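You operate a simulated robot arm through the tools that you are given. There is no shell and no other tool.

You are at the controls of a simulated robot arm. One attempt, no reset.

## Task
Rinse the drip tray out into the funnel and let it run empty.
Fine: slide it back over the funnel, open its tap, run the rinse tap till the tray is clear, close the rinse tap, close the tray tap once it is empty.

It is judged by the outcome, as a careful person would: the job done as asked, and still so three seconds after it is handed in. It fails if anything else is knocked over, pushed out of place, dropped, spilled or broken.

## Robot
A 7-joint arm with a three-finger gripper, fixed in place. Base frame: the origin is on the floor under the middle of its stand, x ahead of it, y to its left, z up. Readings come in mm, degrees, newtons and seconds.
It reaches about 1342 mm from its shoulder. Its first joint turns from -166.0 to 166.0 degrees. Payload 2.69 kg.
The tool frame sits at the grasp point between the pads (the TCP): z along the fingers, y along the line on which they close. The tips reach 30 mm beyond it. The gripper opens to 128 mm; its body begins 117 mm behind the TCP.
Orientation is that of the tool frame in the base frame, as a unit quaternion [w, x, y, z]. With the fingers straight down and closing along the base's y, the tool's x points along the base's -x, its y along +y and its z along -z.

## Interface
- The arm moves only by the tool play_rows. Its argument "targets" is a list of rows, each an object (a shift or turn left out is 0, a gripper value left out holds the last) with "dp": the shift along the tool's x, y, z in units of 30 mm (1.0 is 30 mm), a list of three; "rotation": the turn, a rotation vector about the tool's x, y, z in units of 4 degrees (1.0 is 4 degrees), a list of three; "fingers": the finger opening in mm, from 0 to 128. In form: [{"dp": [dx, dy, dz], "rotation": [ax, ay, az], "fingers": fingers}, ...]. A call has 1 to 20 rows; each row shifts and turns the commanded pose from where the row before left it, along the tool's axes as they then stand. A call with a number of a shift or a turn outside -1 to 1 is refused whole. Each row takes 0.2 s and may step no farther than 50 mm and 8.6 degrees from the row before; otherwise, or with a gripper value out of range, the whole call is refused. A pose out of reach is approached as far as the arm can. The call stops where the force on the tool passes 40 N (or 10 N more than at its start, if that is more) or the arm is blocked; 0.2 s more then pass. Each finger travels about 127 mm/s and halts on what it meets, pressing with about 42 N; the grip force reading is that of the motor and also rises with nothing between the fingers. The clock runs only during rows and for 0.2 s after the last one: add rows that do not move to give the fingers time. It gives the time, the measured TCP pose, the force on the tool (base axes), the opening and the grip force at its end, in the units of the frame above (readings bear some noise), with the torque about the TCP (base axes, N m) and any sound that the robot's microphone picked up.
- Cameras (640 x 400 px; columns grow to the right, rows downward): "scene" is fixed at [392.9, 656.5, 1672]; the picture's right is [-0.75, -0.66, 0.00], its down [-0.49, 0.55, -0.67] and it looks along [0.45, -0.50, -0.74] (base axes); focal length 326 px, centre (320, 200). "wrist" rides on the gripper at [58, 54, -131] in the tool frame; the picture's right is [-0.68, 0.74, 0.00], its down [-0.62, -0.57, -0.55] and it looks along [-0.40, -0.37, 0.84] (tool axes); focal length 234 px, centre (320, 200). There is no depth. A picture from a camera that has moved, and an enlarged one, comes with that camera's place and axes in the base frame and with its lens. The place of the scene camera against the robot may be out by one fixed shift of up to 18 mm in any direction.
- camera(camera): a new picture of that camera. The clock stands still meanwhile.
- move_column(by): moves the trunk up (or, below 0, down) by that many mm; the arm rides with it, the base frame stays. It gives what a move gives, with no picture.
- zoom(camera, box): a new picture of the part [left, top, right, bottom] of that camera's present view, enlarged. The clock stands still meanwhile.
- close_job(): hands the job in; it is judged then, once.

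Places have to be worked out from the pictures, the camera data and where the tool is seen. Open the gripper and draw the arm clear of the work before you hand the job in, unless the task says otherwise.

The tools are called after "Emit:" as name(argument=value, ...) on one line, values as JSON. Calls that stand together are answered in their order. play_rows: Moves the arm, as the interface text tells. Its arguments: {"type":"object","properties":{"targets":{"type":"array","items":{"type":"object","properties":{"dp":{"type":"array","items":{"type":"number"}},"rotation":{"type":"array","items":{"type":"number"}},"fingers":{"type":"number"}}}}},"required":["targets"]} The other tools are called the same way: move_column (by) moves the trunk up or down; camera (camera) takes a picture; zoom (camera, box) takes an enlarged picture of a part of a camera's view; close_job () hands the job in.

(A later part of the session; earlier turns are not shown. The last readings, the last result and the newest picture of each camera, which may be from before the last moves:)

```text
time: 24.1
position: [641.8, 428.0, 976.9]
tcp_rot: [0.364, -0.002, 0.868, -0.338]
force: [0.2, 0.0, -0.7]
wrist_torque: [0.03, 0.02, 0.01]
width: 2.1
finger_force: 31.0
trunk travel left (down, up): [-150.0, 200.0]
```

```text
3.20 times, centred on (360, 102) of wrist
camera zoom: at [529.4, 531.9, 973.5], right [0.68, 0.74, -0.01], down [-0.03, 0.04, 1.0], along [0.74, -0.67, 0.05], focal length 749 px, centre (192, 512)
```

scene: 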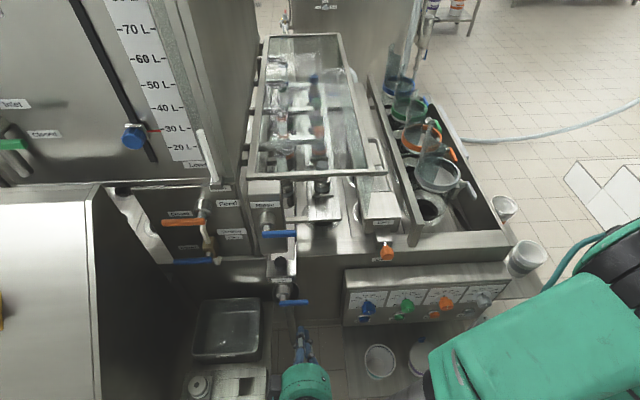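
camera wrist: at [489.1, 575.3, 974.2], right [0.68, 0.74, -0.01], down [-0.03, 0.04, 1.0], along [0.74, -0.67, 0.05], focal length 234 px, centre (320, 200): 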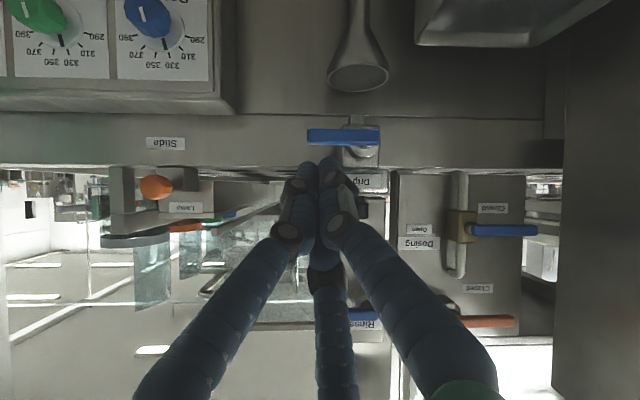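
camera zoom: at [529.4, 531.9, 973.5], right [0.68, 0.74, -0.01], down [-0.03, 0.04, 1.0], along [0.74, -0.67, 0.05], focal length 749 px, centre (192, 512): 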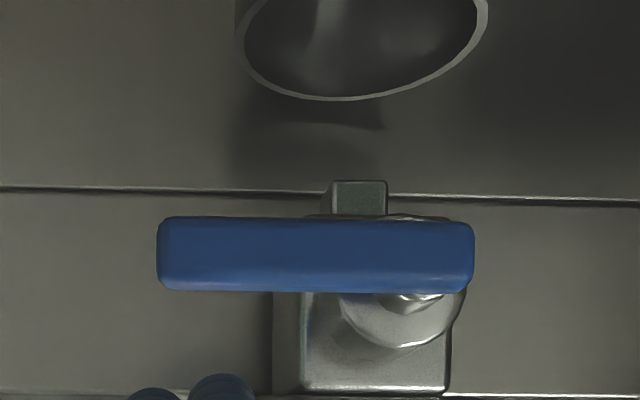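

The fist is above the lever tip. Now I'll push down slowly along the lever's arc.

Emit:
play_rows(targets=[{"dp": [0.127, 0.1172, 0.1]}, {"dp": [0.127, 0.1172, 0.1]}, {"dp": [0.127, 0.1172, 0.1]}, {"dp": [0.127, 0.1172, 0.1]}, {"dp": [0.127, 0.1172, 0.1]}, {"dp": [0, 0, 0]}])

Emit:
zoom(camera="scene", box=[230, 240, 350, 315])

Emit:
zoom(camera="wrist", box=[260, 40, 460, 165])

```text
time: 25.6
position: [642.6, 427.4, 947.2]
tcp_rot: [0.364, -0.002, 0.868, -0.338]
force: [-0.3, -0.6, 0.0]
wrist_torque: [0.01, 0.01, 0.05]
width: 1.9
finger_force: 31.6
trunk travel left (down, up): [-150.0, 200.0]
```

```text
5.33 times, centred on (290, 278) of scene
camera zoom: at [392.9, 656.5, 1672.0], right [-0.75, -0.66, 0.0], down [-0.49, 0.55, -0.67], along [0.45, -0.5, -0.74], focal length 1740 px, centre (480, -213)
```

zoom: 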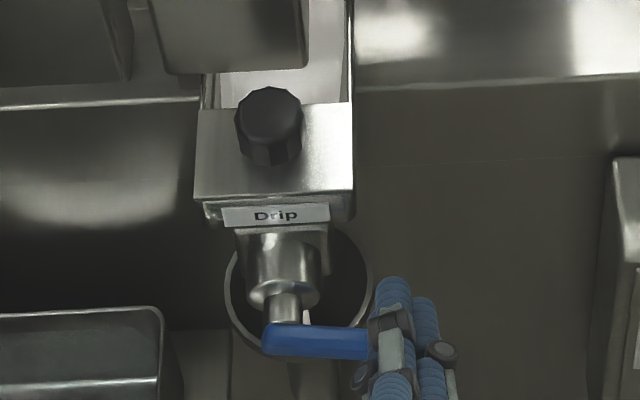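

```text
3.20 times, centred on (360, 102) of wrist
camera zoom: at [529.6, 532.6, 943.5], right [0.68, 0.74, -0.01], down [-0.03, 0.04, 1.0], along [0.74, -0.67, 0.05], focal length 749 px, centre (192, 512)
```

zoom: 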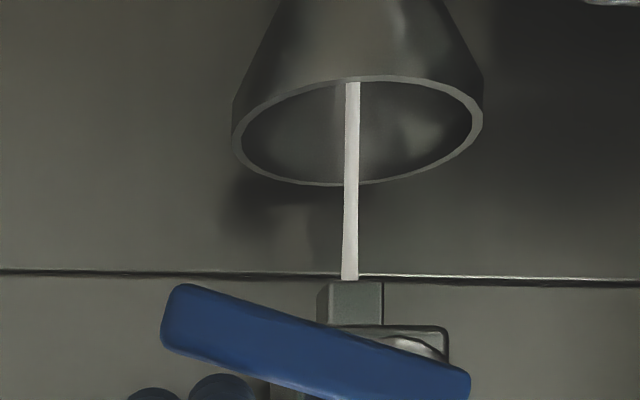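

The lever turns downward and a stream is flowing from the spout straight into the funnel. I'll follow the arc on down to open it fully.

Emit:
play_rows(targets=[{"dp": [0.249, 0.198, 0.182]}, {"dp": [0.249, 0.198, 0.182]}, {"dp": [0.1885, 0.219, 0.168]}, {"dp": [0.165, 0.243, 0.17]}, {"dp": [0.0515, 0.319, 0.159]}, {"dp": [-0.037, 0.328, 0.129]}, {"dp": [-0.103, 0.312, 0.097]}, {"dp": [0, 0, 0]}])

Emit:
zoom(camera="scene", box=[230, 240, 350, 315])

Emit:
camera(camera="wrist")

```text
time: 27.4
position: [660.0, 444.4, 883.9]
tcp_rot: [0.365, -0.002, 0.867, -0.339]
force: [-1.1, 0.9, 0.3]
wrist_torque: [0.01, -0.02, -0.02]
width: 2.2
finger_force: 31.2
trunk travel left (down, up): [-150.0, 200.0]
```

```text
5.33 times, centred on (290, 278) of scene
camera zoom: at [392.9, 656.5, 1672.0], right [-0.75, -0.66, 0.0], down [-0.49, 0.55, -0.67], along [0.45, -0.5, -0.74], focal length 1740 px, centre (480, -213)
```

zoom: 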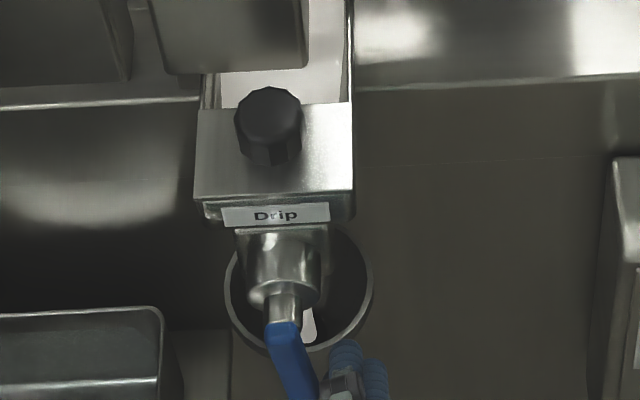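

```text
taken
camera wrist: at [547.8, 548.8, 880.4], right [0.68, 0.74, -0.01], down [-0.03, 0.04, 1.0], along [0.74, -0.67, 0.05], focal length 234 px, centre (320, 200)
```

wrist: 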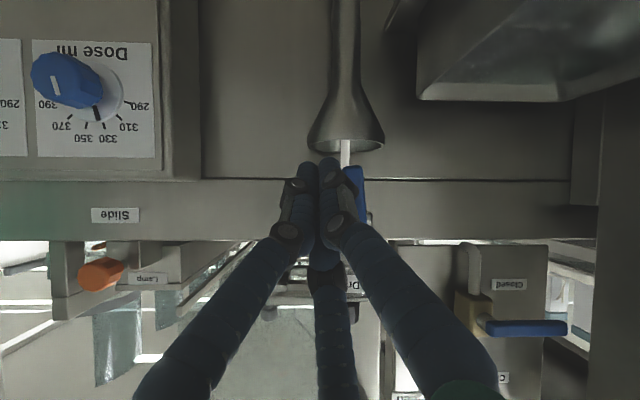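

The lever is nearly vertical and the stream lands inside the funnel. I'll push a few millimetres further to reach the full-open stop.

Emit:
play_rows(targets=[{"dp": [-0.0695, 0.0716, 0.0046]}, {"dp": [-0.0695, 0.0716, 0.0046]}, {"dp": [-0.0695, 0.0716, 0.0046]}, {"dp": [0, 0, 0]}])

Emit:
zoom(camera="scene", box=[230, 240, 350, 315])

```text
time: 28.4
position: [665.3, 450.3, 882.5]
tcp_rot: [0.364, -0.002, 0.867, -0.339]
force: [-13.9, -14.5, -0.8]
wrist_torque: [-0.4, 0.1, -0.29]
width: 2.2
finger_force: 31.2
trunk travel left (down, up): [-150.0, 200.0]
```

```text
5.33 times, centred on (290, 278) of scene
camera zoom: at [392.9, 656.5, 1672.0], right [-0.75, -0.66, 0.0], down [-0.49, 0.55, -0.67], along [0.45, -0.5, -0.74], focal length 1740 px, centre (480, -213)
```

zoom: 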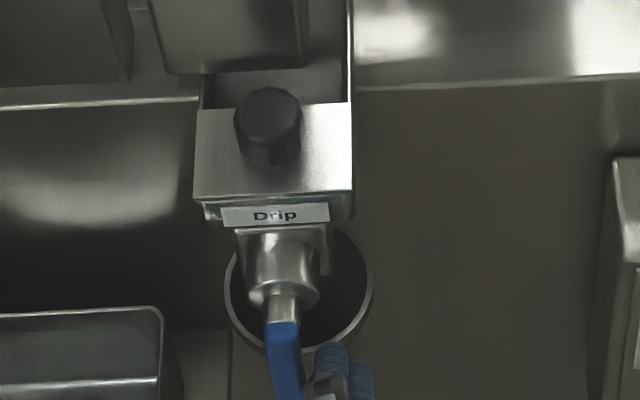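

About 20 N of reaction confirms the drip lever is at its fully open stop. The tray liquid has drained: the stream is gone and the channel looks darker. I'll back off, retreat, and rise towards the rinse lever.

Emit:
play_rows(targets=[{"dp": [0.278, -0.286, -0.018]}, {"dp": [0.258, 0.295, -0.671]}, {"dp": [0.258, 0.295, -0.671]}, {"dp": [0.258, 0.295, -0.671]}, {"dp": [-0.627, -0.578, -0.493]}, {"dp": [-0.627, -0.578, -0.493]}, {"dp": [-0.627, -0.578, -0.493]}, {"dp": [-0.627, -0.578, -0.493]}, {"dp": [0, 0, 0]}])

Emit:
camera(camera="wrist")

Emit:
zoom(camera="scene", box=[230, 190, 390, 290])

Emit:
zoom(camera="scene", box=[230, 240, 350, 315])

```text
time: 30.4
position: [608.6, 494.0, 1002.1]
tcp_rot: [0.365, -0.002, 0.867, -0.338]
force: [0.6, 0.4, -0.2]
wrist_torque: [-0.01, -0.01, 0.0]
width: 2.1
finger_force: 31.6
trunk travel left (down, up): [-150.0, 200.0]
```

```text
taken
camera wrist: at [496.6, 598.3, 998.8], right [0.68, 0.74, -0.01], down [-0.03, 0.04, 1.0], along [0.74, -0.67, 0.05], focal length 234 px, centre (320, 200)
```

wrist: 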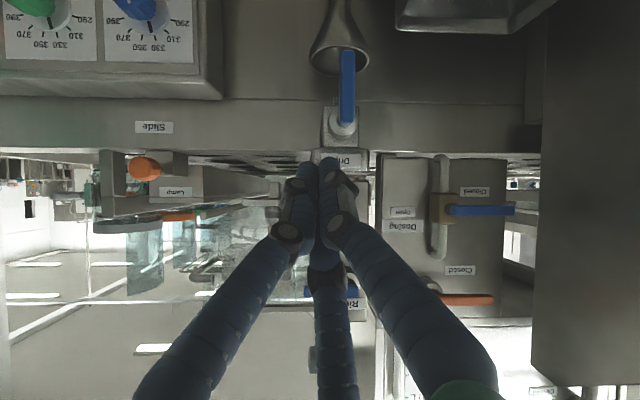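

```text
4.00 times, centred on (310, 240) of scene
camera zoom: at [392.9, 656.5, 1672.0], right [-0.75, -0.66, 0.0], down [-0.49, 0.55, -0.67], along [0.45, -0.5, -0.74], focal length 1305 px, centre (360, 40)
```

zoom: 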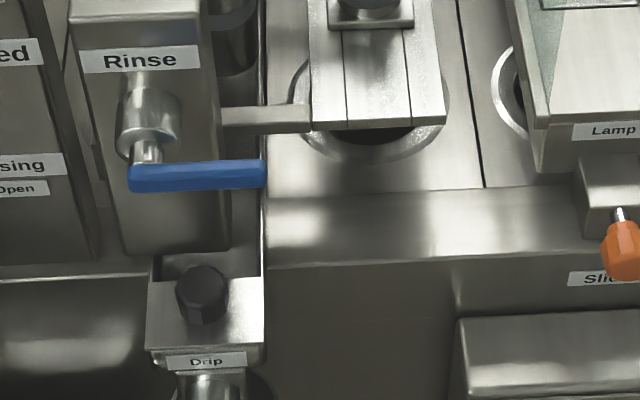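

```text
5.33 times, centred on (290, 278) of scene
camera zoom: at [392.9, 656.5, 1672.0], right [-0.75, -0.66, 0.0], down [-0.49, 0.55, -0.67], along [0.45, -0.5, -0.74], focal length 1740 px, centre (480, -213)
```

zoom: 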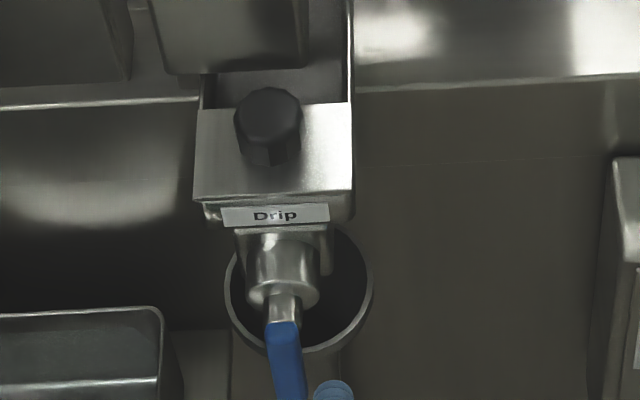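

The drip lever is straight down, so the tap is open. I'll keep rising to above the rinse lever.

Emit:
play_rows(targets=[{"dp": [-0.627, -0.578, -0.493]}, {"dp": [-0.627, -0.578, -0.493]}, {"dp": [-0.627, -0.578, -0.493]}, {"dp": [-0.627, -0.578, -0.493]}, {"dp": [-0.627, -0.578, -0.493]}, {"dp": [-0.627, -0.578, -0.493]}, {"dp": [0, 0, 0]}])

Emit:
camera(camera="wrist")

Emit:
zoom(camera="scene", box=[210, 170, 370, 270])

```text
time: 31.9
position: [610.4, 493.2, 1180.8]
tcp_rot: [0.364, -0.002, 0.868, -0.339]
force: [-0.9, -0.2, 0.8]
wrist_torque: [0.04, 0.04, 0.06]
width: 2.0
finger_force: 31.1
trunk travel left (down, up): [-150.0, 200.0]
```

```text
taken
camera wrist: at [498.6, 597.7, 1177.7], right [0.68, 0.74, -0.01], down [-0.03, 0.04, 1.0], along [0.74, -0.67, 0.05], focal length 234 px, centre (320, 200)
```

wrist: 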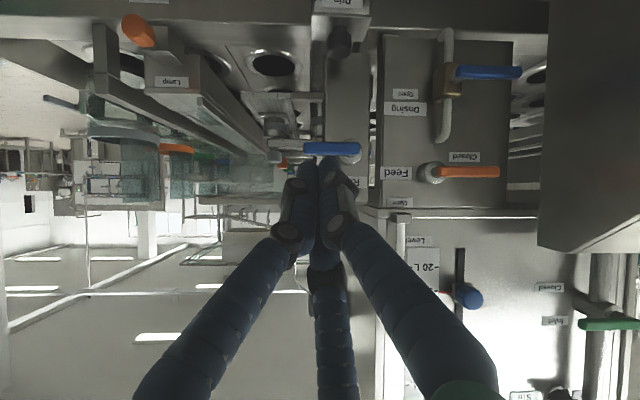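

```text
4.00 times, centred on (290, 220) of scene
camera zoom: at [392.9, 656.5, 1672.0], right [-0.75, -0.66, 0.0], down [-0.49, 0.55, -0.67], along [0.45, -0.5, -0.74], focal length 1305 px, centre (440, 120)
```

zoom: 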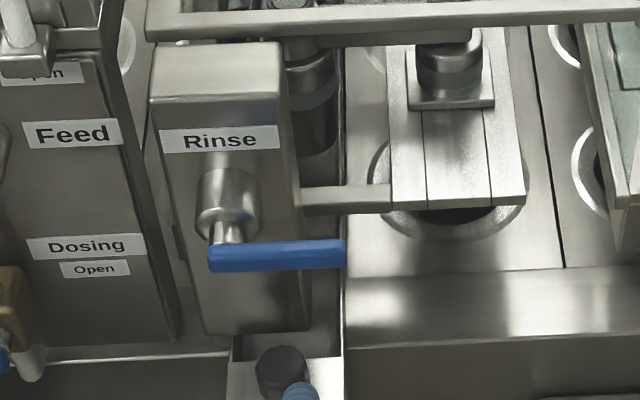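

The rinse lever is at z≈1130, from L≈70 (tip) to L≈139. I'll move the fist in above the lever tip.

Emit:
play_rows(targets=[{"dp": [-0.3575, -0.403, 0.8425]}, {"dp": [-0.3575, -0.403, 0.8425]}, {"dp": [-0.3575, -0.403, 0.8425]}, {"dp": [-0.3575, -0.403, 0.8425]}, {"dp": [0, 0, 0]}])

Emit:
camera(camera="wrist")

Emit:
zoom(camera="scene", box=[210, 170, 370, 270])

```text
time: 33.1
position: [695.2, 406.6, 1185.0]
tcp_rot: [0.364, -0.002, 0.868, -0.338]
force: [0.7, -0.3, 0.5]
wrist_torque: [0.03, 0.05, -0.02]
width: 1.9
finger_force: 31.6
trunk travel left (down, up): [-150.0, 200.0]
```

```text
taken
camera wrist: at [581.8, 510.9, 1181.1], right [0.68, 0.74, -0.01], down [-0.03, 0.04, 1.0], along [0.74, -0.67, 0.05], focal length 234 px, centre (320, 200)
```

wrist: 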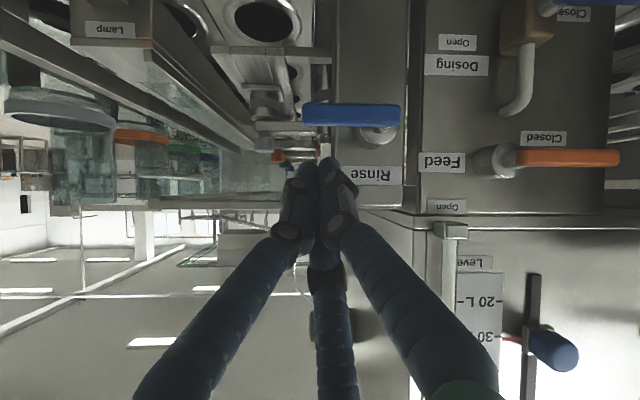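

```text
4.00 times, centred on (290, 220) of scene
camera zoom: at [392.9, 656.5, 1672.0], right [-0.75, -0.66, 0.0], down [-0.49, 0.55, -0.67], along [0.45, -0.5, -0.74], focal length 1305 px, centre (440, 120)
```

zoom: 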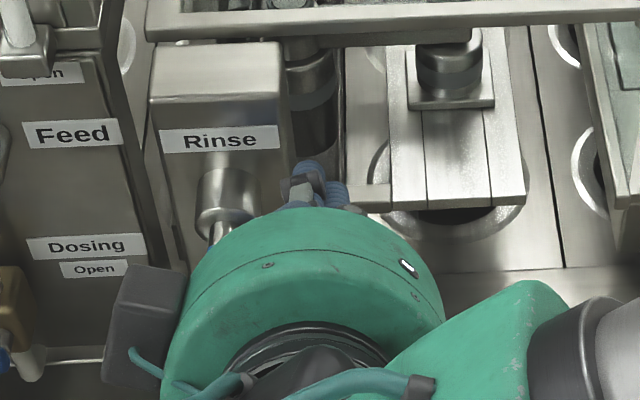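

The fist is above the rinse lever tip. Now I'll push down gently, as I did with the drip lever.

Emit:
play_rows(targets=[{"dp": [0.246, 0.16, 0.164]}, {"dp": [0.246, 0.16, 0.164]}, {"dp": [0.148, 0.096, 0.098]}, {"dp": [0.123, 0.08, 0.082]}, {"dp": [0, 0, 0]}])

Emit:
zoom(camera="wrist", box=[260, 60, 460, 185])

```text
time: 34.4
position: [689.6, 405.1, 1154.1]
tcp_rot: [0.364, -0.002, 0.868, -0.338]
force: [0.4, -0.6, 0.7]
wrist_torque: [-0.02, -0.01, 0.02]
width: 2.0
finger_force: 31.5
trunk travel left (down, up): [-150.0, 200.0]
```

```text
3.20 times, centred on (360, 122) of wrist
camera zoom: at [577.8, 509.1, 1150.2], right [0.68, 0.74, -0.01], down [-0.03, 0.04, 1.0], along [0.74, -0.67, 0.05], focal length 749 px, centre (192, 448)
```

zoom: 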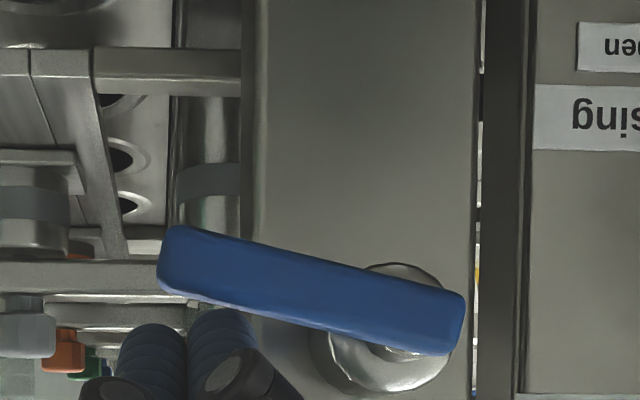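

The rinse lever also turns downward. I'll continue along the arc to open it fully.

Emit:
play_rows(targets=[{"dp": [0.2675, 0.179, 0.181]}, {"dp": [0.2675, 0.179, 0.181]}, {"dp": [0.1885, 0.219, 0.168]}, {"dp": [0.165, 0.243, 0.17]}, {"dp": [0.0515, 0.319, 0.159]}, {"dp": [-0.037, 0.328, 0.129]}, {"dp": [-0.103, 0.312, 0.097]}, {"dp": [0, 0, 0]}])

Emit:
camera(camera="wrist")

Emit:
zoom(camera="scene", box=[210, 200, 370, 300])

```text
time: 36.1
position: [707.5, 420.6, 1090.0]
tcp_rot: [0.364, -0.002, 0.868, -0.339]
force: [-0.3, -0.7, 0.2]
wrist_torque: [0.01, 0.01, 0.0]
width: 2.1
finger_force: 31.2
trunk travel left (down, up): [-150.0, 200.0]
```

```text
taken
camera wrist: at [594.3, 524.7, 1086.1], right [0.68, 0.74, -0.01], down [-0.03, 0.04, 1.0], along [0.74, -0.67, 0.05], focal length 234 px, centre (320, 200)
```

wrist: 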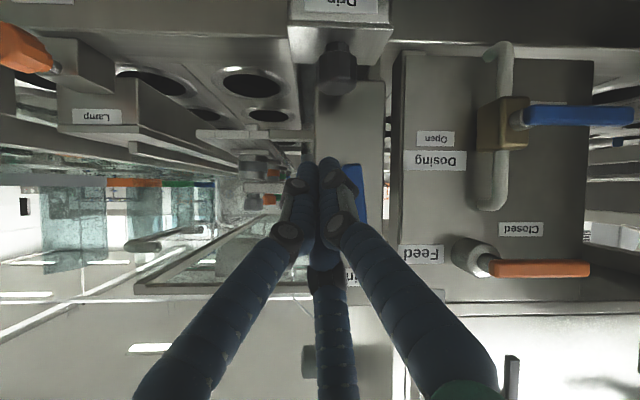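

```text
4.00 times, centred on (290, 250) of scene
camera zoom: at [392.9, 656.5, 1672.0], right [-0.75, -0.66, 0.0], down [-0.49, 0.55, -0.67], along [0.45, -0.5, -0.74], focal length 1305 px, centre (440, 0)
```

zoom: 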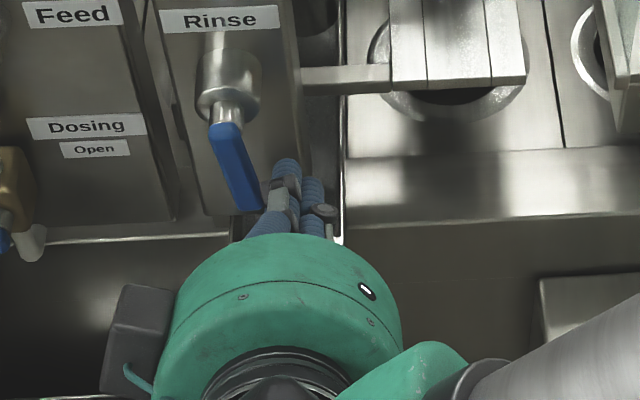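

Emit:
play_rows(targets=[{"dp": [-0.0695, 0.0716, 0.0046]}, {"dp": [-0.0695, 0.0716, 0.0046]}, {"dp": [-0.0695, 0.0716, 0.0046]}, {"dp": [0, 0, 0]}])

Emit:
zoom(camera="scene", box=[210, 200, 370, 300])

Emit:
zoom(camera="wrist", box=[220, 0, 440, 200])

```text
time: 37.1
position: [712.1, 426.2, 1088.1]
tcp_rot: [0.364, -0.002, 0.867, -0.34]
force: [-11.8, -6.3, -1.4]
wrist_torque: [-0.1, 0.24, -0.19]
width: 2.2
finger_force: 31.5
trunk travel left (down, up): [-150.0, 200.0]
```

```text
4.00 times, centred on (290, 250) of scene
camera zoom: at [392.9, 656.5, 1672.0], right [-0.75, -0.66, 0.0], down [-0.49, 0.55, -0.67], along [0.45, -0.5, -0.74], focal length 1305 px, centre (440, 0)
```

zoom: 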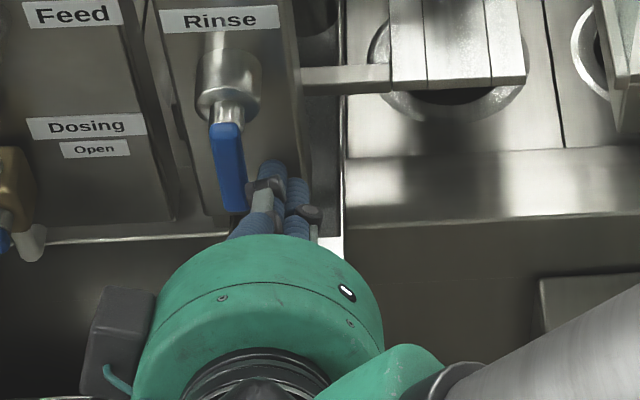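

```text
2.00 times, centred on (330, 100) of wrist
camera zoom: at [599.7, 530.3, 1086.0], right [0.68, 0.74, -0.01], down [-0.03, 0.04, 1.0], along [0.74, -0.68, 0.05], focal length 468 px, centre (300, 400)
```

zoom: 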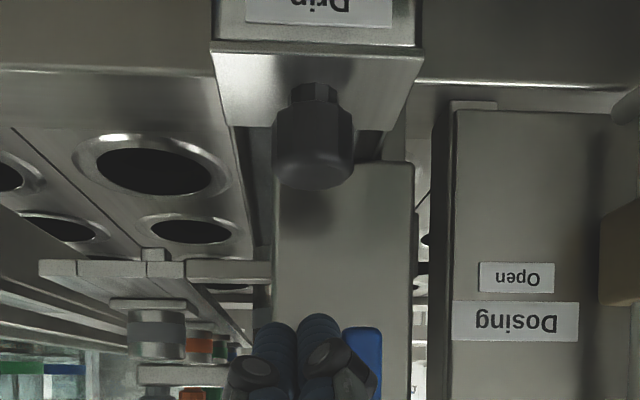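

About 13 N of reaction means the rinse lever is at its open stop. I'll back the arm away to see the flow at the funnel.

Emit:
play_rows(targets=[{"dp": [0.278, -0.286, -0.018]}, {"dp": [0.331, 0.379, -0.863]}, {"dp": [0.331, 0.379, -0.863]}, {"dp": [0.331, 0.379, -0.863]}, {"dp": [0.331, 0.379, -0.863]}])

Emit:
zoom(camera="scene", box=[210, 200, 370, 300])

Emit:
camera(camera="wrist")

Emit:
camera(camera="scene")

```text
time: 38.4
position: [621.0, 506.7, 1090.0]
tcp_rot: [0.364, -0.002, 0.868, -0.337]
force: [0.8, -0.4, 0.2]
wrist_torque: [0.03, -0.01, -0.01]
width: 2.0
finger_force: 32.1
trunk travel left (down, up): [-150.0, 200.0]
```

```text
4.00 times, centred on (290, 250) of scene
camera zoom: at [392.9, 656.5, 1672.0], right [-0.75, -0.66, 0.0], down [-0.49, 0.55, -0.67], along [0.45, -0.5, -0.74], focal length 1305 px, centre (440, 0)
```

zoom: 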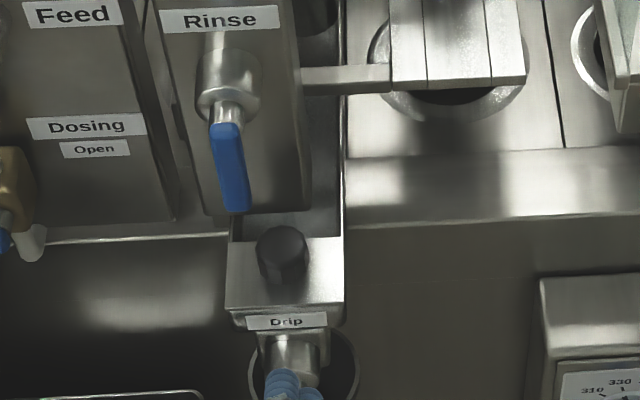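

```text
taken
camera wrist: at [508.5, 610.5, 1087.8], right [0.68, 0.74, -0.01], down [-0.03, 0.04, 1.0], along [0.74, -0.67, 0.05], focal length 234 px, centre (320, 200)
```

wrist: 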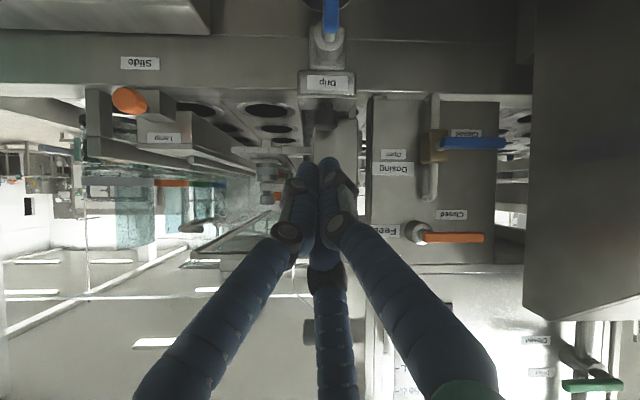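

```text
taken
```

scene: 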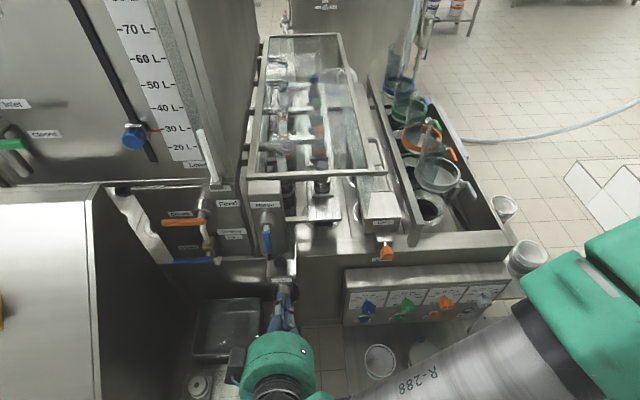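

My arm hides the funnel. I'll shift right and down to get a view of the spout from both cameras.

Emit:
play_rows(targets=[{"dp": [0.935, 0.071, 0.39]}, {"dp": [0.935, 0.071, 0.39]}, {"dp": [0.935, 0.071, 0.39]}, {"dp": [0.935, 0.071, 0.39]}])

Emit:
camera(camera="wrist")

Emit:
zoom(camera="scene", box=[210, 200, 370, 300])

Emit:
zoom(camera="wrist", box=[320, 10, 480, 170])

```text
time: 39.4
position: [569.4, 456.7, 990.3]
tcp_rot: [0.365, -0.002, 0.867, -0.338]
force: [-0.4, -0.3, 0.6]
wrist_torque: [0.02, 0.01, -0.03]
width: 2.1
finger_force: 31.1
trunk travel left (down, up): [-150.0, 200.0]
```

```text
taken
camera wrist: at [457.2, 560.4, 987.2], right [0.68, 0.74, -0.01], down [-0.03, 0.04, 1.0], along [0.74, -0.67, 0.05], focal length 234 px, centre (320, 200)
```

wrist: 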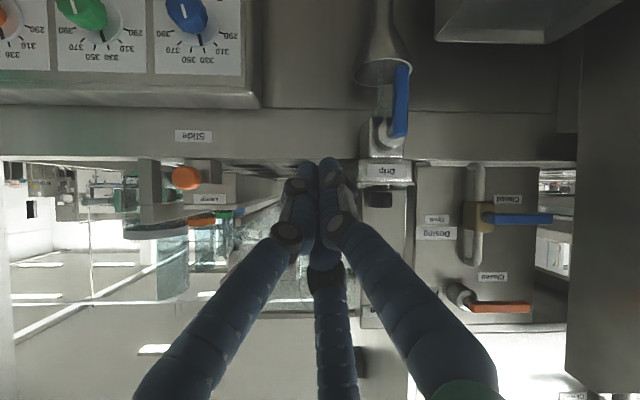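

```text
4.00 times, centred on (290, 250) of scene
camera zoom: at [392.9, 656.5, 1672.0], right [-0.75, -0.66, 0.0], down [-0.49, 0.55, -0.67], along [0.45, -0.5, -0.74], focal length 1305 px, centre (440, 0)
```

zoom: 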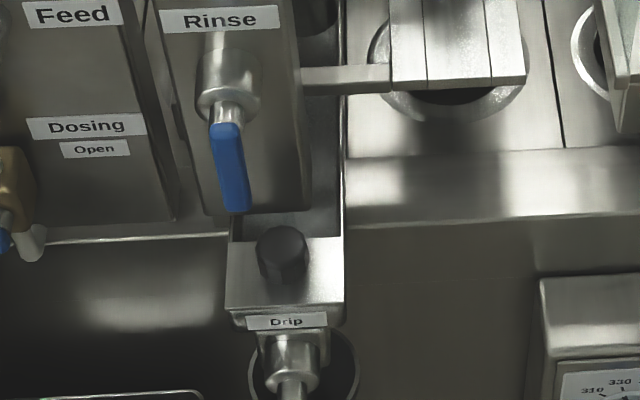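

```text
2.50 times, centred on (400, 90) of wrist
camera zoom: at [457.2, 560.4, 987.2], right [0.68, 0.74, -0.01], down [-0.03, 0.04, 1.0], along [0.74, -0.67, 0.05], focal length 585 px, centre (120, 475)
```

zoom: 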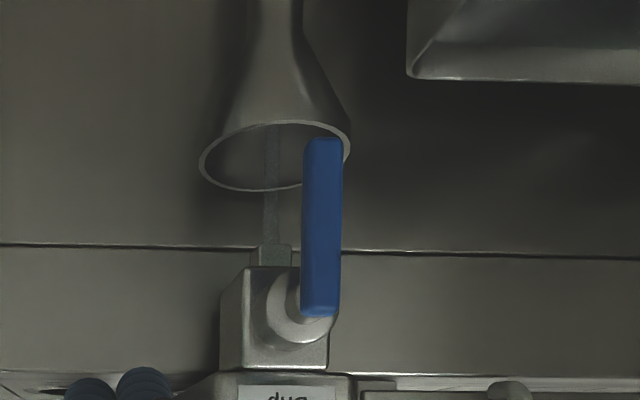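

A thin, nearly clear stream is now falling from the spout into the funnel, so the rinse water is passing through. I'll zoom in on the tray channel to judge how clear it is.

Emit:
zoom(camera="scene", box=[260, 215, 310, 265])

Emit:
zoom(camera="wrist", box=[360, 50, 420, 120])

Emit:
zoom(camera="scene", box=[265, 265, 315, 310])

```text
8.00 times, centred on (285, 240) of scene
camera zoom: at [392.9, 656.5, 1672.0], right [-0.75, -0.66, 0.0], down [-0.49, 0.55, -0.67], along [0.45, -0.5, -0.74], focal length 2610 px, centre (600, -120)
```

zoom: 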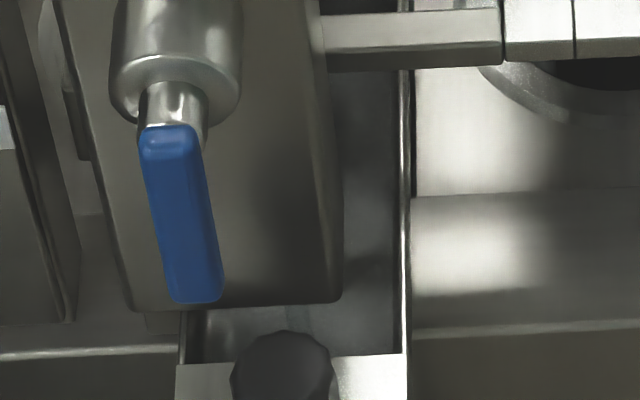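

```text
5.71 times, centred on (390, 85) of wrist
camera zoom: at [457.2, 560.4, 987.2], right [0.68, 0.74, -0.01], down [-0.03, 0.04, 1.0], along [0.74, -0.67, 0.05], focal length 1338 px, centre (-80, 857)
```

zoom: 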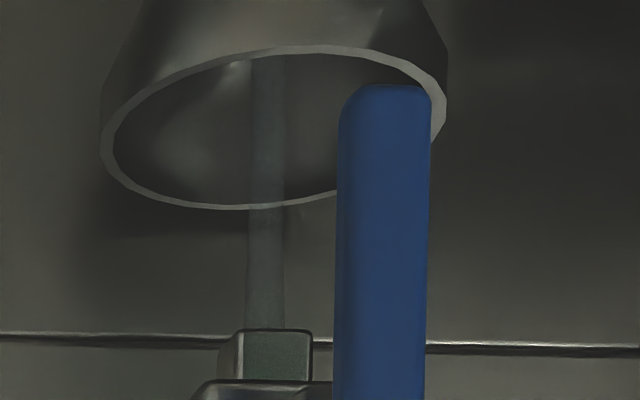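

```text
8.89 times, centred on (290, 288) of scene
camera zoom: at [392.9, 656.5, 1672.0], right [-0.75, -0.66, 0.0], down [-0.49, 0.55, -0.67], along [0.45, -0.5, -0.74], focal length 2900 px, centre (587, -578)
```

zoom: 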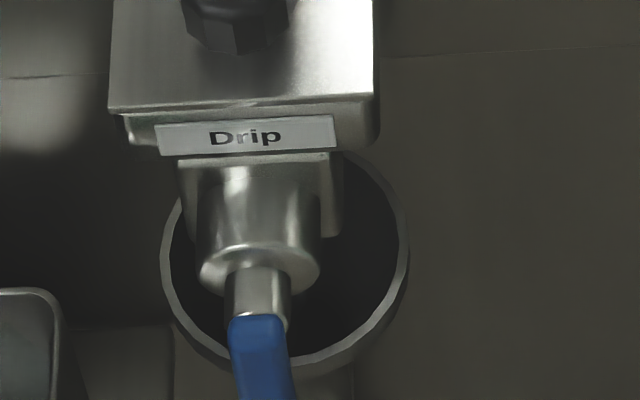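

The stream is translucent now, where it was white before. I'll let it run a few more seconds and compare the channel's appearance.

Emit:
play_rows(targets=[{"dp": [0, 0, 0]}, {"dp": [0, 0, 0]}, {"dp": [0, 0, 0]}, {"dp": [0, 0, 0]}, {"dp": [0, 0, 0]}, {"dp": [0, 0, 0]}, {"dp": [0, 0, 0]}, {"dp": [0, 0, 0]}, {"dp": [0, 0, 0]}, {"dp": [0, 0, 0]}, {"dp": [0, 0, 0]}, {"dp": [0, 0, 0]}, {"dp": [0, 0, 0]}, {"dp": [0, 0, 0]}, {"dp": [0, 0, 0]}])

Emit:
zoom(camera="scene", box=[260, 215, 310, 265])

Emit:
zoom(camera="wrist", box=[360, 50, 420, 120])

```text
time: 42.5
position: [570.6, 455.9, 989.7]
tcp_rot: [0.364, -0.002, 0.868, -0.338]
force: [-0.5, 0.1, -0.3]
wrist_torque: [-0.01, -0.03, 0.0]
width: 2.4
finger_force: 31.2
trunk travel left (down, up): [-150.0, 200.0]
```

```text
8.00 times, centred on (285, 240) of scene
camera zoom: at [392.9, 656.5, 1672.0], right [-0.75, -0.66, 0.0], down [-0.49, 0.55, -0.67], along [0.45, -0.5, -0.74], focal length 2610 px, centre (600, -120)
```

zoom: 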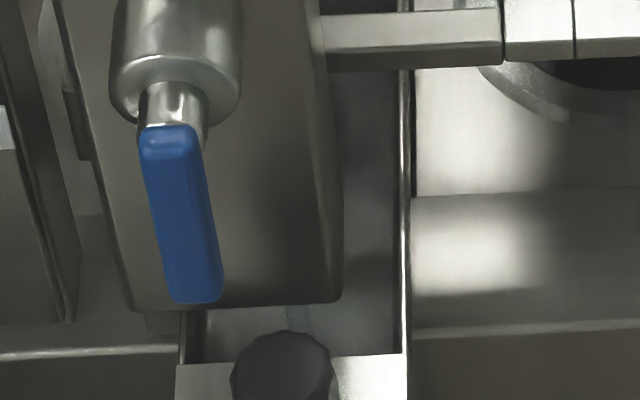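

```text
5.71 times, centred on (390, 85) of wrist
camera zoom: at [457.4, 560.4, 987.3], right [0.68, 0.74, -0.01], down [-0.03, 0.04, 1.0], along [0.74, -0.67, 0.05], focal length 1338 px, centre (-80, 857)
```

zoom: 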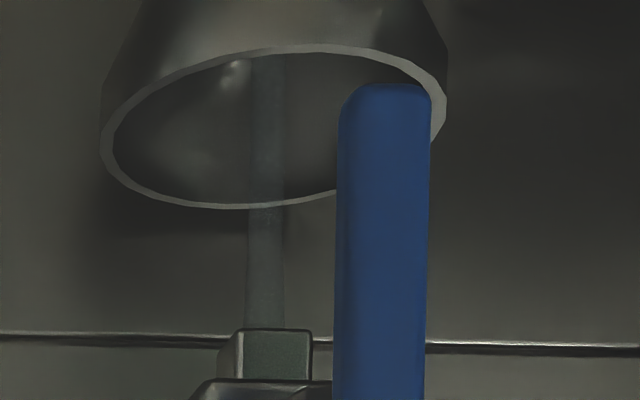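

The stream is steady and clear and the visible channel shows no residue. I'll let it keep running while I bring the fist round to the left side of the rinse lever, still in front, ready to close it.

Emit:
play_rows(targets=[{"dp": [-0.905, 0.258, -0.236]}, {"dp": [-0.905, 0.258, -0.236]}, {"dp": [-0.905, 0.258, -0.236]}, {"dp": [-0.905, 0.258, -0.236]}, {"dp": [-0.905, 0.258, -0.236]}, {"dp": [-0.905, 0.258, -0.236]}, {"dp": [0, 0, 0]}])

Emit:
camera(camera="wrist")

Emit:
camera(camera="scene")

```text
time: 44.1
position: [674.5, 555.8, 1087.3]
tcp_rot: [0.364, -0.002, 0.868, -0.337]
force: [-1.4, -0.1, -0.6]
wrist_torque: [-0.02, -0.04, 0.0]
width: 2.3
finger_force: 31.6
trunk travel left (down, up): [-150.0, 200.0]
```

```text
taken
camera wrist: at [561.8, 660.8, 1083.9], right [0.68, 0.74, -0.01], down [-0.03, 0.04, 1.0], along [0.74, -0.67, 0.05], focal length 234 px, centre (320, 200)
```

wrist: 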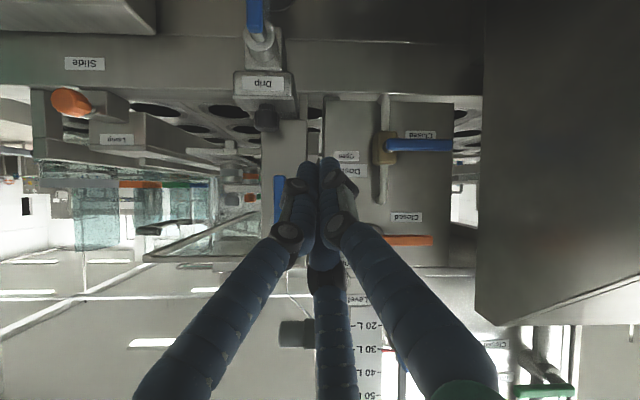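

```text
taken
```

scene: 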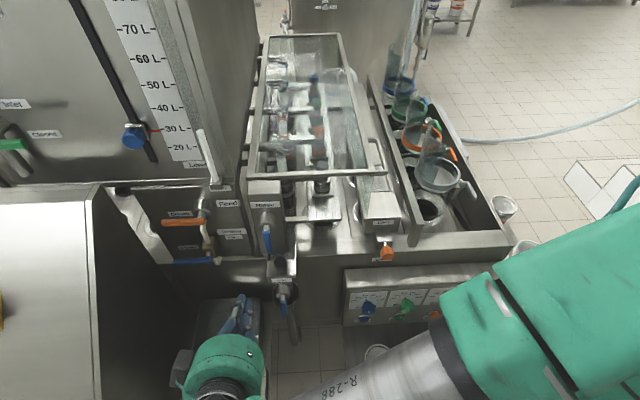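

Emit:
zoom(camera="scene", box=[240, 190, 340, 320])

Emit:
zoom(camera="wrist", box=[220, 60, 360, 220])

```text
3.08 times, centred on (290, 255) of scene
camera zoom: at [392.9, 656.5, 1672.0], right [-0.75, -0.66, 0.0], down [-0.49, 0.55, -0.67], along [0.45, -0.5, -0.74], focal length 1004 px, centre (412, 31)
```

zoom: 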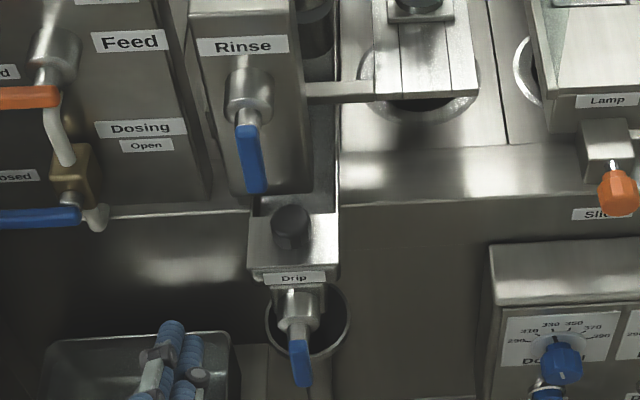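

```text
2.50 times, centred on (290, 140) of wrist
camera zoom: at [561.8, 660.8, 1083.9], right [0.68, 0.74, -0.01], down [-0.03, 0.04, 1.0], along [0.74, -0.67, 0.05], focal length 585 px, centre (395, 350)
```

zoom: 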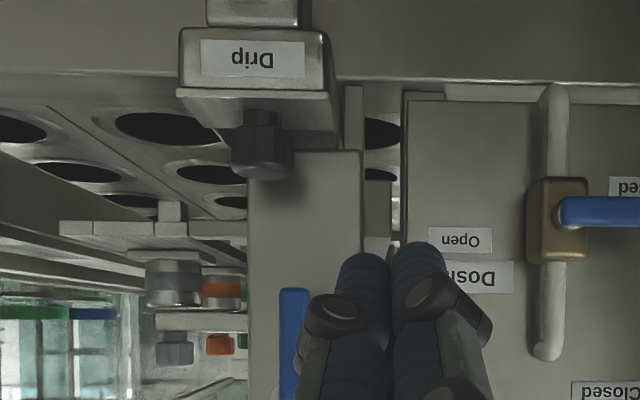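

The lever hangs at L≈130 and the fist is at L≈172, clear of it. I'll move straight in beside the lever.

Emit:
play_rows(targets=[{"dp": [-0.3312, -0.3789, 0.863]}, {"dp": [-0.3312, -0.3789, 0.863]}, {"dp": [-0.3312, -0.3789, 0.863]}, {"dp": [-0.3312, -0.3789, 0.863]}, {"dp": [0, 0, 0]}])

Emit:
zoom(camera="wrist", box=[220, 60, 400, 200])

Emit:
zoom(camera="scene", box=[200, 190, 340, 300])

```text
time: 45.4
position: [757.9, 469.0, 1088.1]
tcp_rot: [0.364, -0.002, 0.868, -0.338]
force: [0.3, 0.4, -0.2]
wrist_torque: [-0.03, 0.03, 0.0]
width: 1.9
finger_force: 31.5
trunk travel left (down, up): [-150.0, 200.0]
```

```text
2.86 times, centred on (310, 130) of wrist
camera zoom: at [644.8, 573.4, 1084.8], right [0.68, 0.74, -0.01], down [-0.03, 0.04, 1.0], along [0.74, -0.67, 0.05], focal length 669 px, centre (349, 400)
```

zoom: 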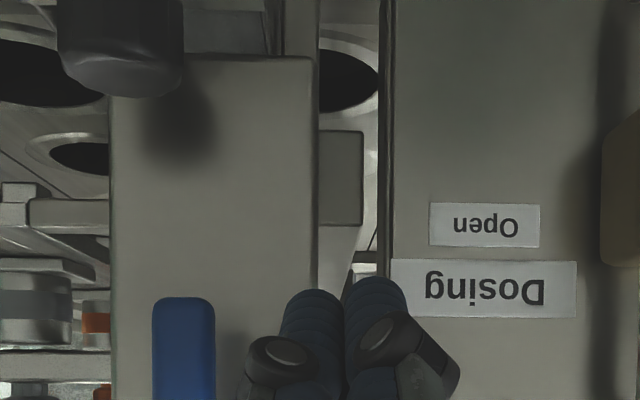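

```text
3.64 times, centred on (270, 245) of scene
camera zoom: at [392.9, 656.5, 1672.0], right [-0.75, -0.66, 0.0], down [-0.49, 0.55, -0.67], along [0.45, -0.5, -0.74], focal length 1186 px, centre (502, 36)
```

zoom: 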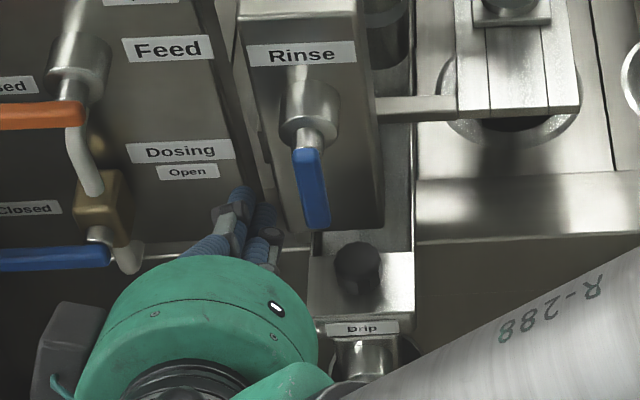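

The fist is on the lever's left side. I'll sweep it right and under along the arc to bring the rinse lever back up to closed.

Emit:
play_rows(targets=[{"dp": [0.255, -0.2625, -0.0167]}, {"dp": [0.2277, -0.152, 0.021]}, {"dp": [0.272, -0.156, 0.036]}, {"dp": [0.32, -0.247, 0.015]}, {"dp": [0.2675, -0.341, -0.046]}])

Emit:
zoom(camera="wrist", box=[220, 60, 400, 200])

Emit:
zoom(camera="scene", box=[200, 190, 340, 300])

```text
time: 46.5
position: [720.2, 434.6, 1081.8]
tcp_rot: [0.365, -0.002, 0.868, -0.338]
force: [-0.9, 0.4, 0.5]
wrist_torque: [0.0, -0.01, -0.02]
width: 2.0
finger_force: 31.4
trunk travel left (down, up): [-150.0, 200.0]
```

```text
2.86 times, centred on (310, 130) of wrist
camera zoom: at [606.6, 538.2, 1078.9], right [0.68, 0.74, -0.01], down [-0.03, 0.04, 1.0], along [0.74, -0.67, 0.05], focal length 669 px, centre (349, 400)
```

zoom: 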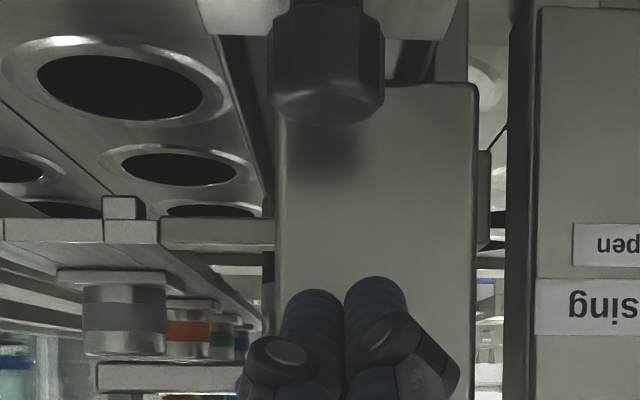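

```text
3.64 times, centred on (270, 245) of scene
camera zoom: at [392.9, 656.5, 1672.0], right [-0.75, -0.66, 0.0], down [-0.49, 0.55, -0.67], along [0.45, -0.5, -0.74], focal length 1186 px, centre (502, 36)
```

zoom: 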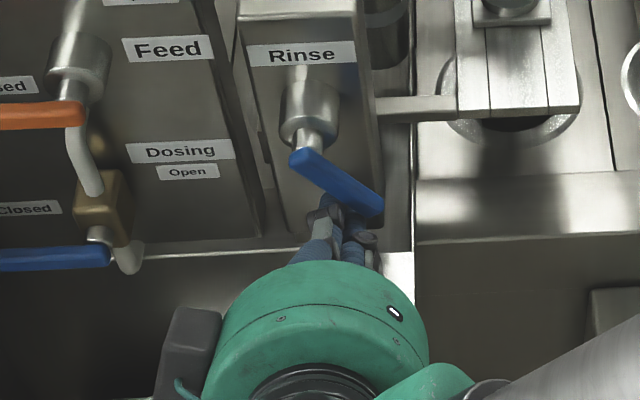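

The lever is halfway back up. I'll continue the arc to horizontal.

Emit:
play_rows(targets=[{"dp": [0.185, -0.372, -0.0915]}, {"dp": [0.062, -0.395, -0.1485]}, {"dp": [-0.026, -0.386, -0.179]}, {"dp": [0, 0, 0]}])

Emit:
zoom(camera="wrist", box=[220, 60, 400, 200])

Emit:
zoom(camera="scene", box=[200, 190, 340, 300])

```text
time: 47.5
position: [698.3, 412.9, 1105.3]
tcp_rot: [0.364, -0.003, 0.868, -0.338]
force: [0.2, 0.4, -0.6]
wrist_torque: [-0.03, 0.03, 0.0]
width: 2.0
finger_force: 31.3
trunk travel left (down, up): [-150.0, 200.0]
```

```text
2.86 times, centred on (310, 130) of wrist
camera zoom: at [585.6, 516.4, 1102.1], right [0.68, 0.74, -0.01], down [-0.03, 0.04, 1.0], along [0.74, -0.68, 0.05], focal length 669 px, centre (349, 400)
```

zoom: 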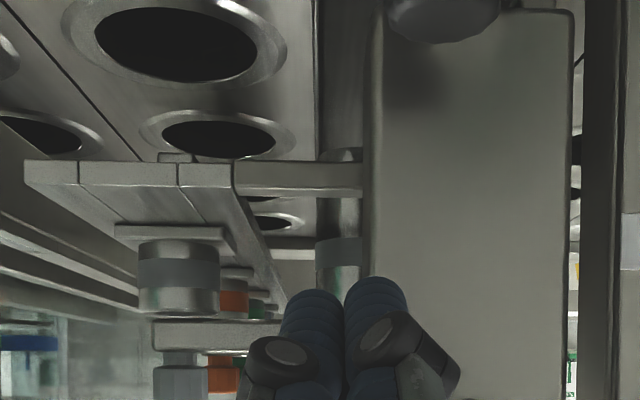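

```text
3.64 times, centred on (270, 245) of scene
camera zoom: at [392.9, 656.5, 1672.0], right [-0.75, -0.66, 0.0], down [-0.49, 0.55, -0.67], along [0.45, -0.5, -0.74], focal length 1186 px, centre (502, 36)
```

zoom: 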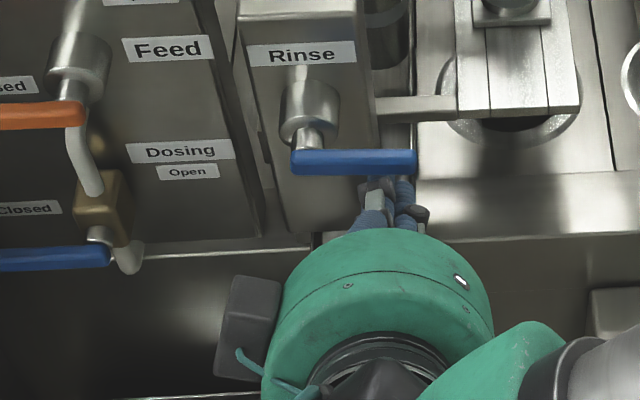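

The lever looks nearly horizontal. I'll push up a few more millimetres to seat it fully closed.

Emit:
play_rows(targets=[{"dp": [-0.0635, -0.0586, -0.05]}, {"dp": [-0.0635, -0.0586, -0.05]}, {"dp": [0, 0, 0]}])

Emit:
zoom(camera="scene", box=[200, 190, 340, 300])

```text
time: 48.4
position: [697.7, 413.4, 1108.3]
tcp_rot: [0.364, -0.003, 0.868, -0.339]
force: [-4.6, 0.4, -12.8]
wrist_torque: [0.04, 0.07, -0.03]
width: 2.2
finger_force: 31.1
trunk travel left (down, up): [-150.0, 200.0]
```

```text
3.64 times, centred on (270, 245) of scene
camera zoom: at [392.9, 656.5, 1672.0], right [-0.75, -0.66, 0.0], down [-0.49, 0.55, -0.67], along [0.45, -0.5, -0.74], focal length 1186 px, centre (502, 36)
```

zoom: 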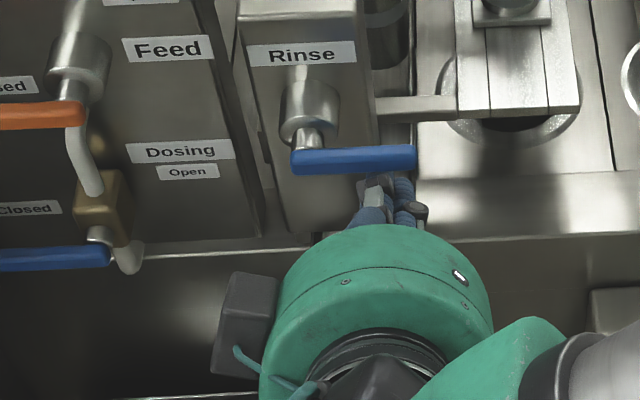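

About 13 N of reaction confirms the rinse lever is at its closed stop. I'll retreat and go to the viewpoint for the spout to watch the tray drain.

Emit:
play_rows(targets=[{"dp": [0.2117, 0.1954, 0.1667]}, {"dp": [0.331, 0.379, -0.863]}, {"dp": [0.331, 0.379, -0.863]}, {"dp": [0.331, 0.379, -0.863]}, {"dp": [0.331, 0.379, -0.863]}, {"dp": [0.92, 0.17, 0.4275]}, {"dp": [0.92, 0.17, 0.4275]}, {"dp": [0.92, 0.17, 0.4275]}, {"dp": [0.92, 0.17, 0.4275]}, {"dp": [0, 0, 0]}])

Emit:
camera(camera="wrist")

Emit:
zoom(camera="scene", box=[240, 190, 340, 320])

Emit:
zoom(camera="wrist", box=[360, 50, 420, 120])

Emit:
zoom(camera="scene", box=[260, 215, 310, 265])

```text
time: 50.5
position: [571.5, 457.1, 994.1]
tcp_rot: [0.364, -0.001, 0.868, -0.339]
force: [-0.2, 0.1, -0.1]
wrist_torque: [-0.02, -0.02, 0.02]
width: 2.0
finger_force: 31.7
trunk travel left (down, up): [-150.0, 200.0]
```

```text
taken
camera wrist: at [458.9, 562.3, 991.8], right [0.68, 0.74, -0.01], down [-0.03, 0.04, 1.0], along [0.74, -0.67, 0.05], focal length 234 px, centre (320, 200)
```

wrist: 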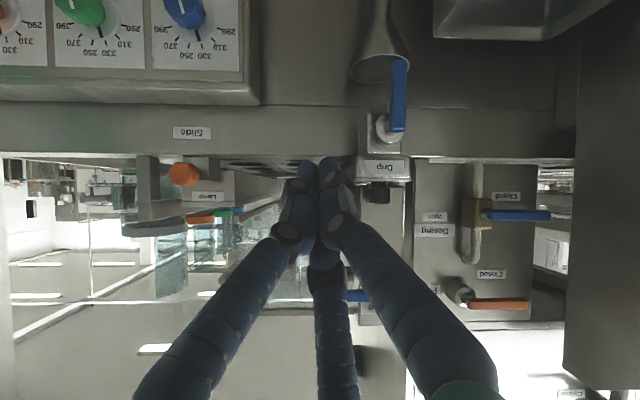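

```text
3.08 times, centred on (290, 255) of scene
camera zoom: at [392.9, 656.5, 1672.0], right [-0.75, -0.66, 0.0], down [-0.49, 0.55, -0.67], along [0.45, -0.5, -0.74], focal length 1004 px, centre (412, 31)
```

zoom: 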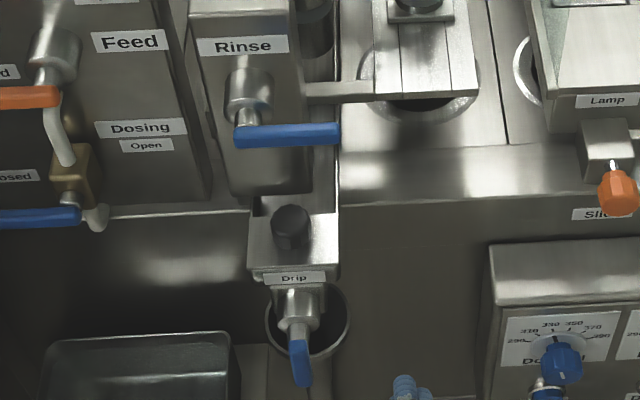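

```text
5.71 times, centred on (390, 85) of wrist
camera zoom: at [458.9, 562.3, 991.8], right [0.68, 0.74, -0.01], down [-0.03, 0.04, 1.0], along [0.74, -0.67, 0.05], focal length 1338 px, centre (-80, 857)
```

zoom: 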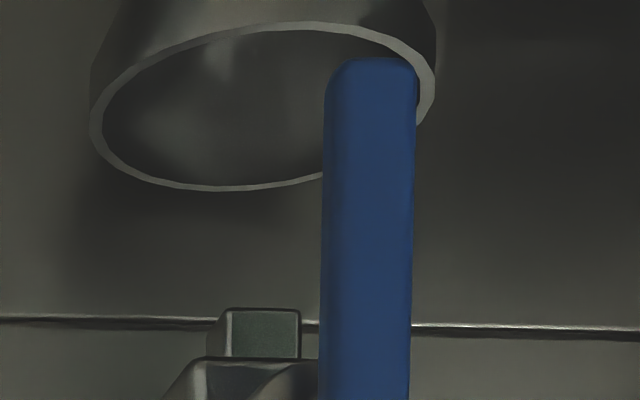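

```text
8.00 times, centred on (285, 240) of scene
camera zoom: at [392.9, 656.5, 1672.0], right [-0.75, -0.66, 0.0], down [-0.49, 0.55, -0.67], along [0.45, -0.5, -0.74], focal length 2610 px, centre (600, -120)
```

zoom: 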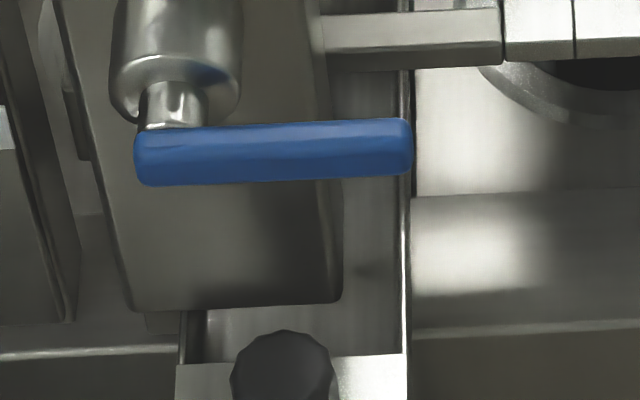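

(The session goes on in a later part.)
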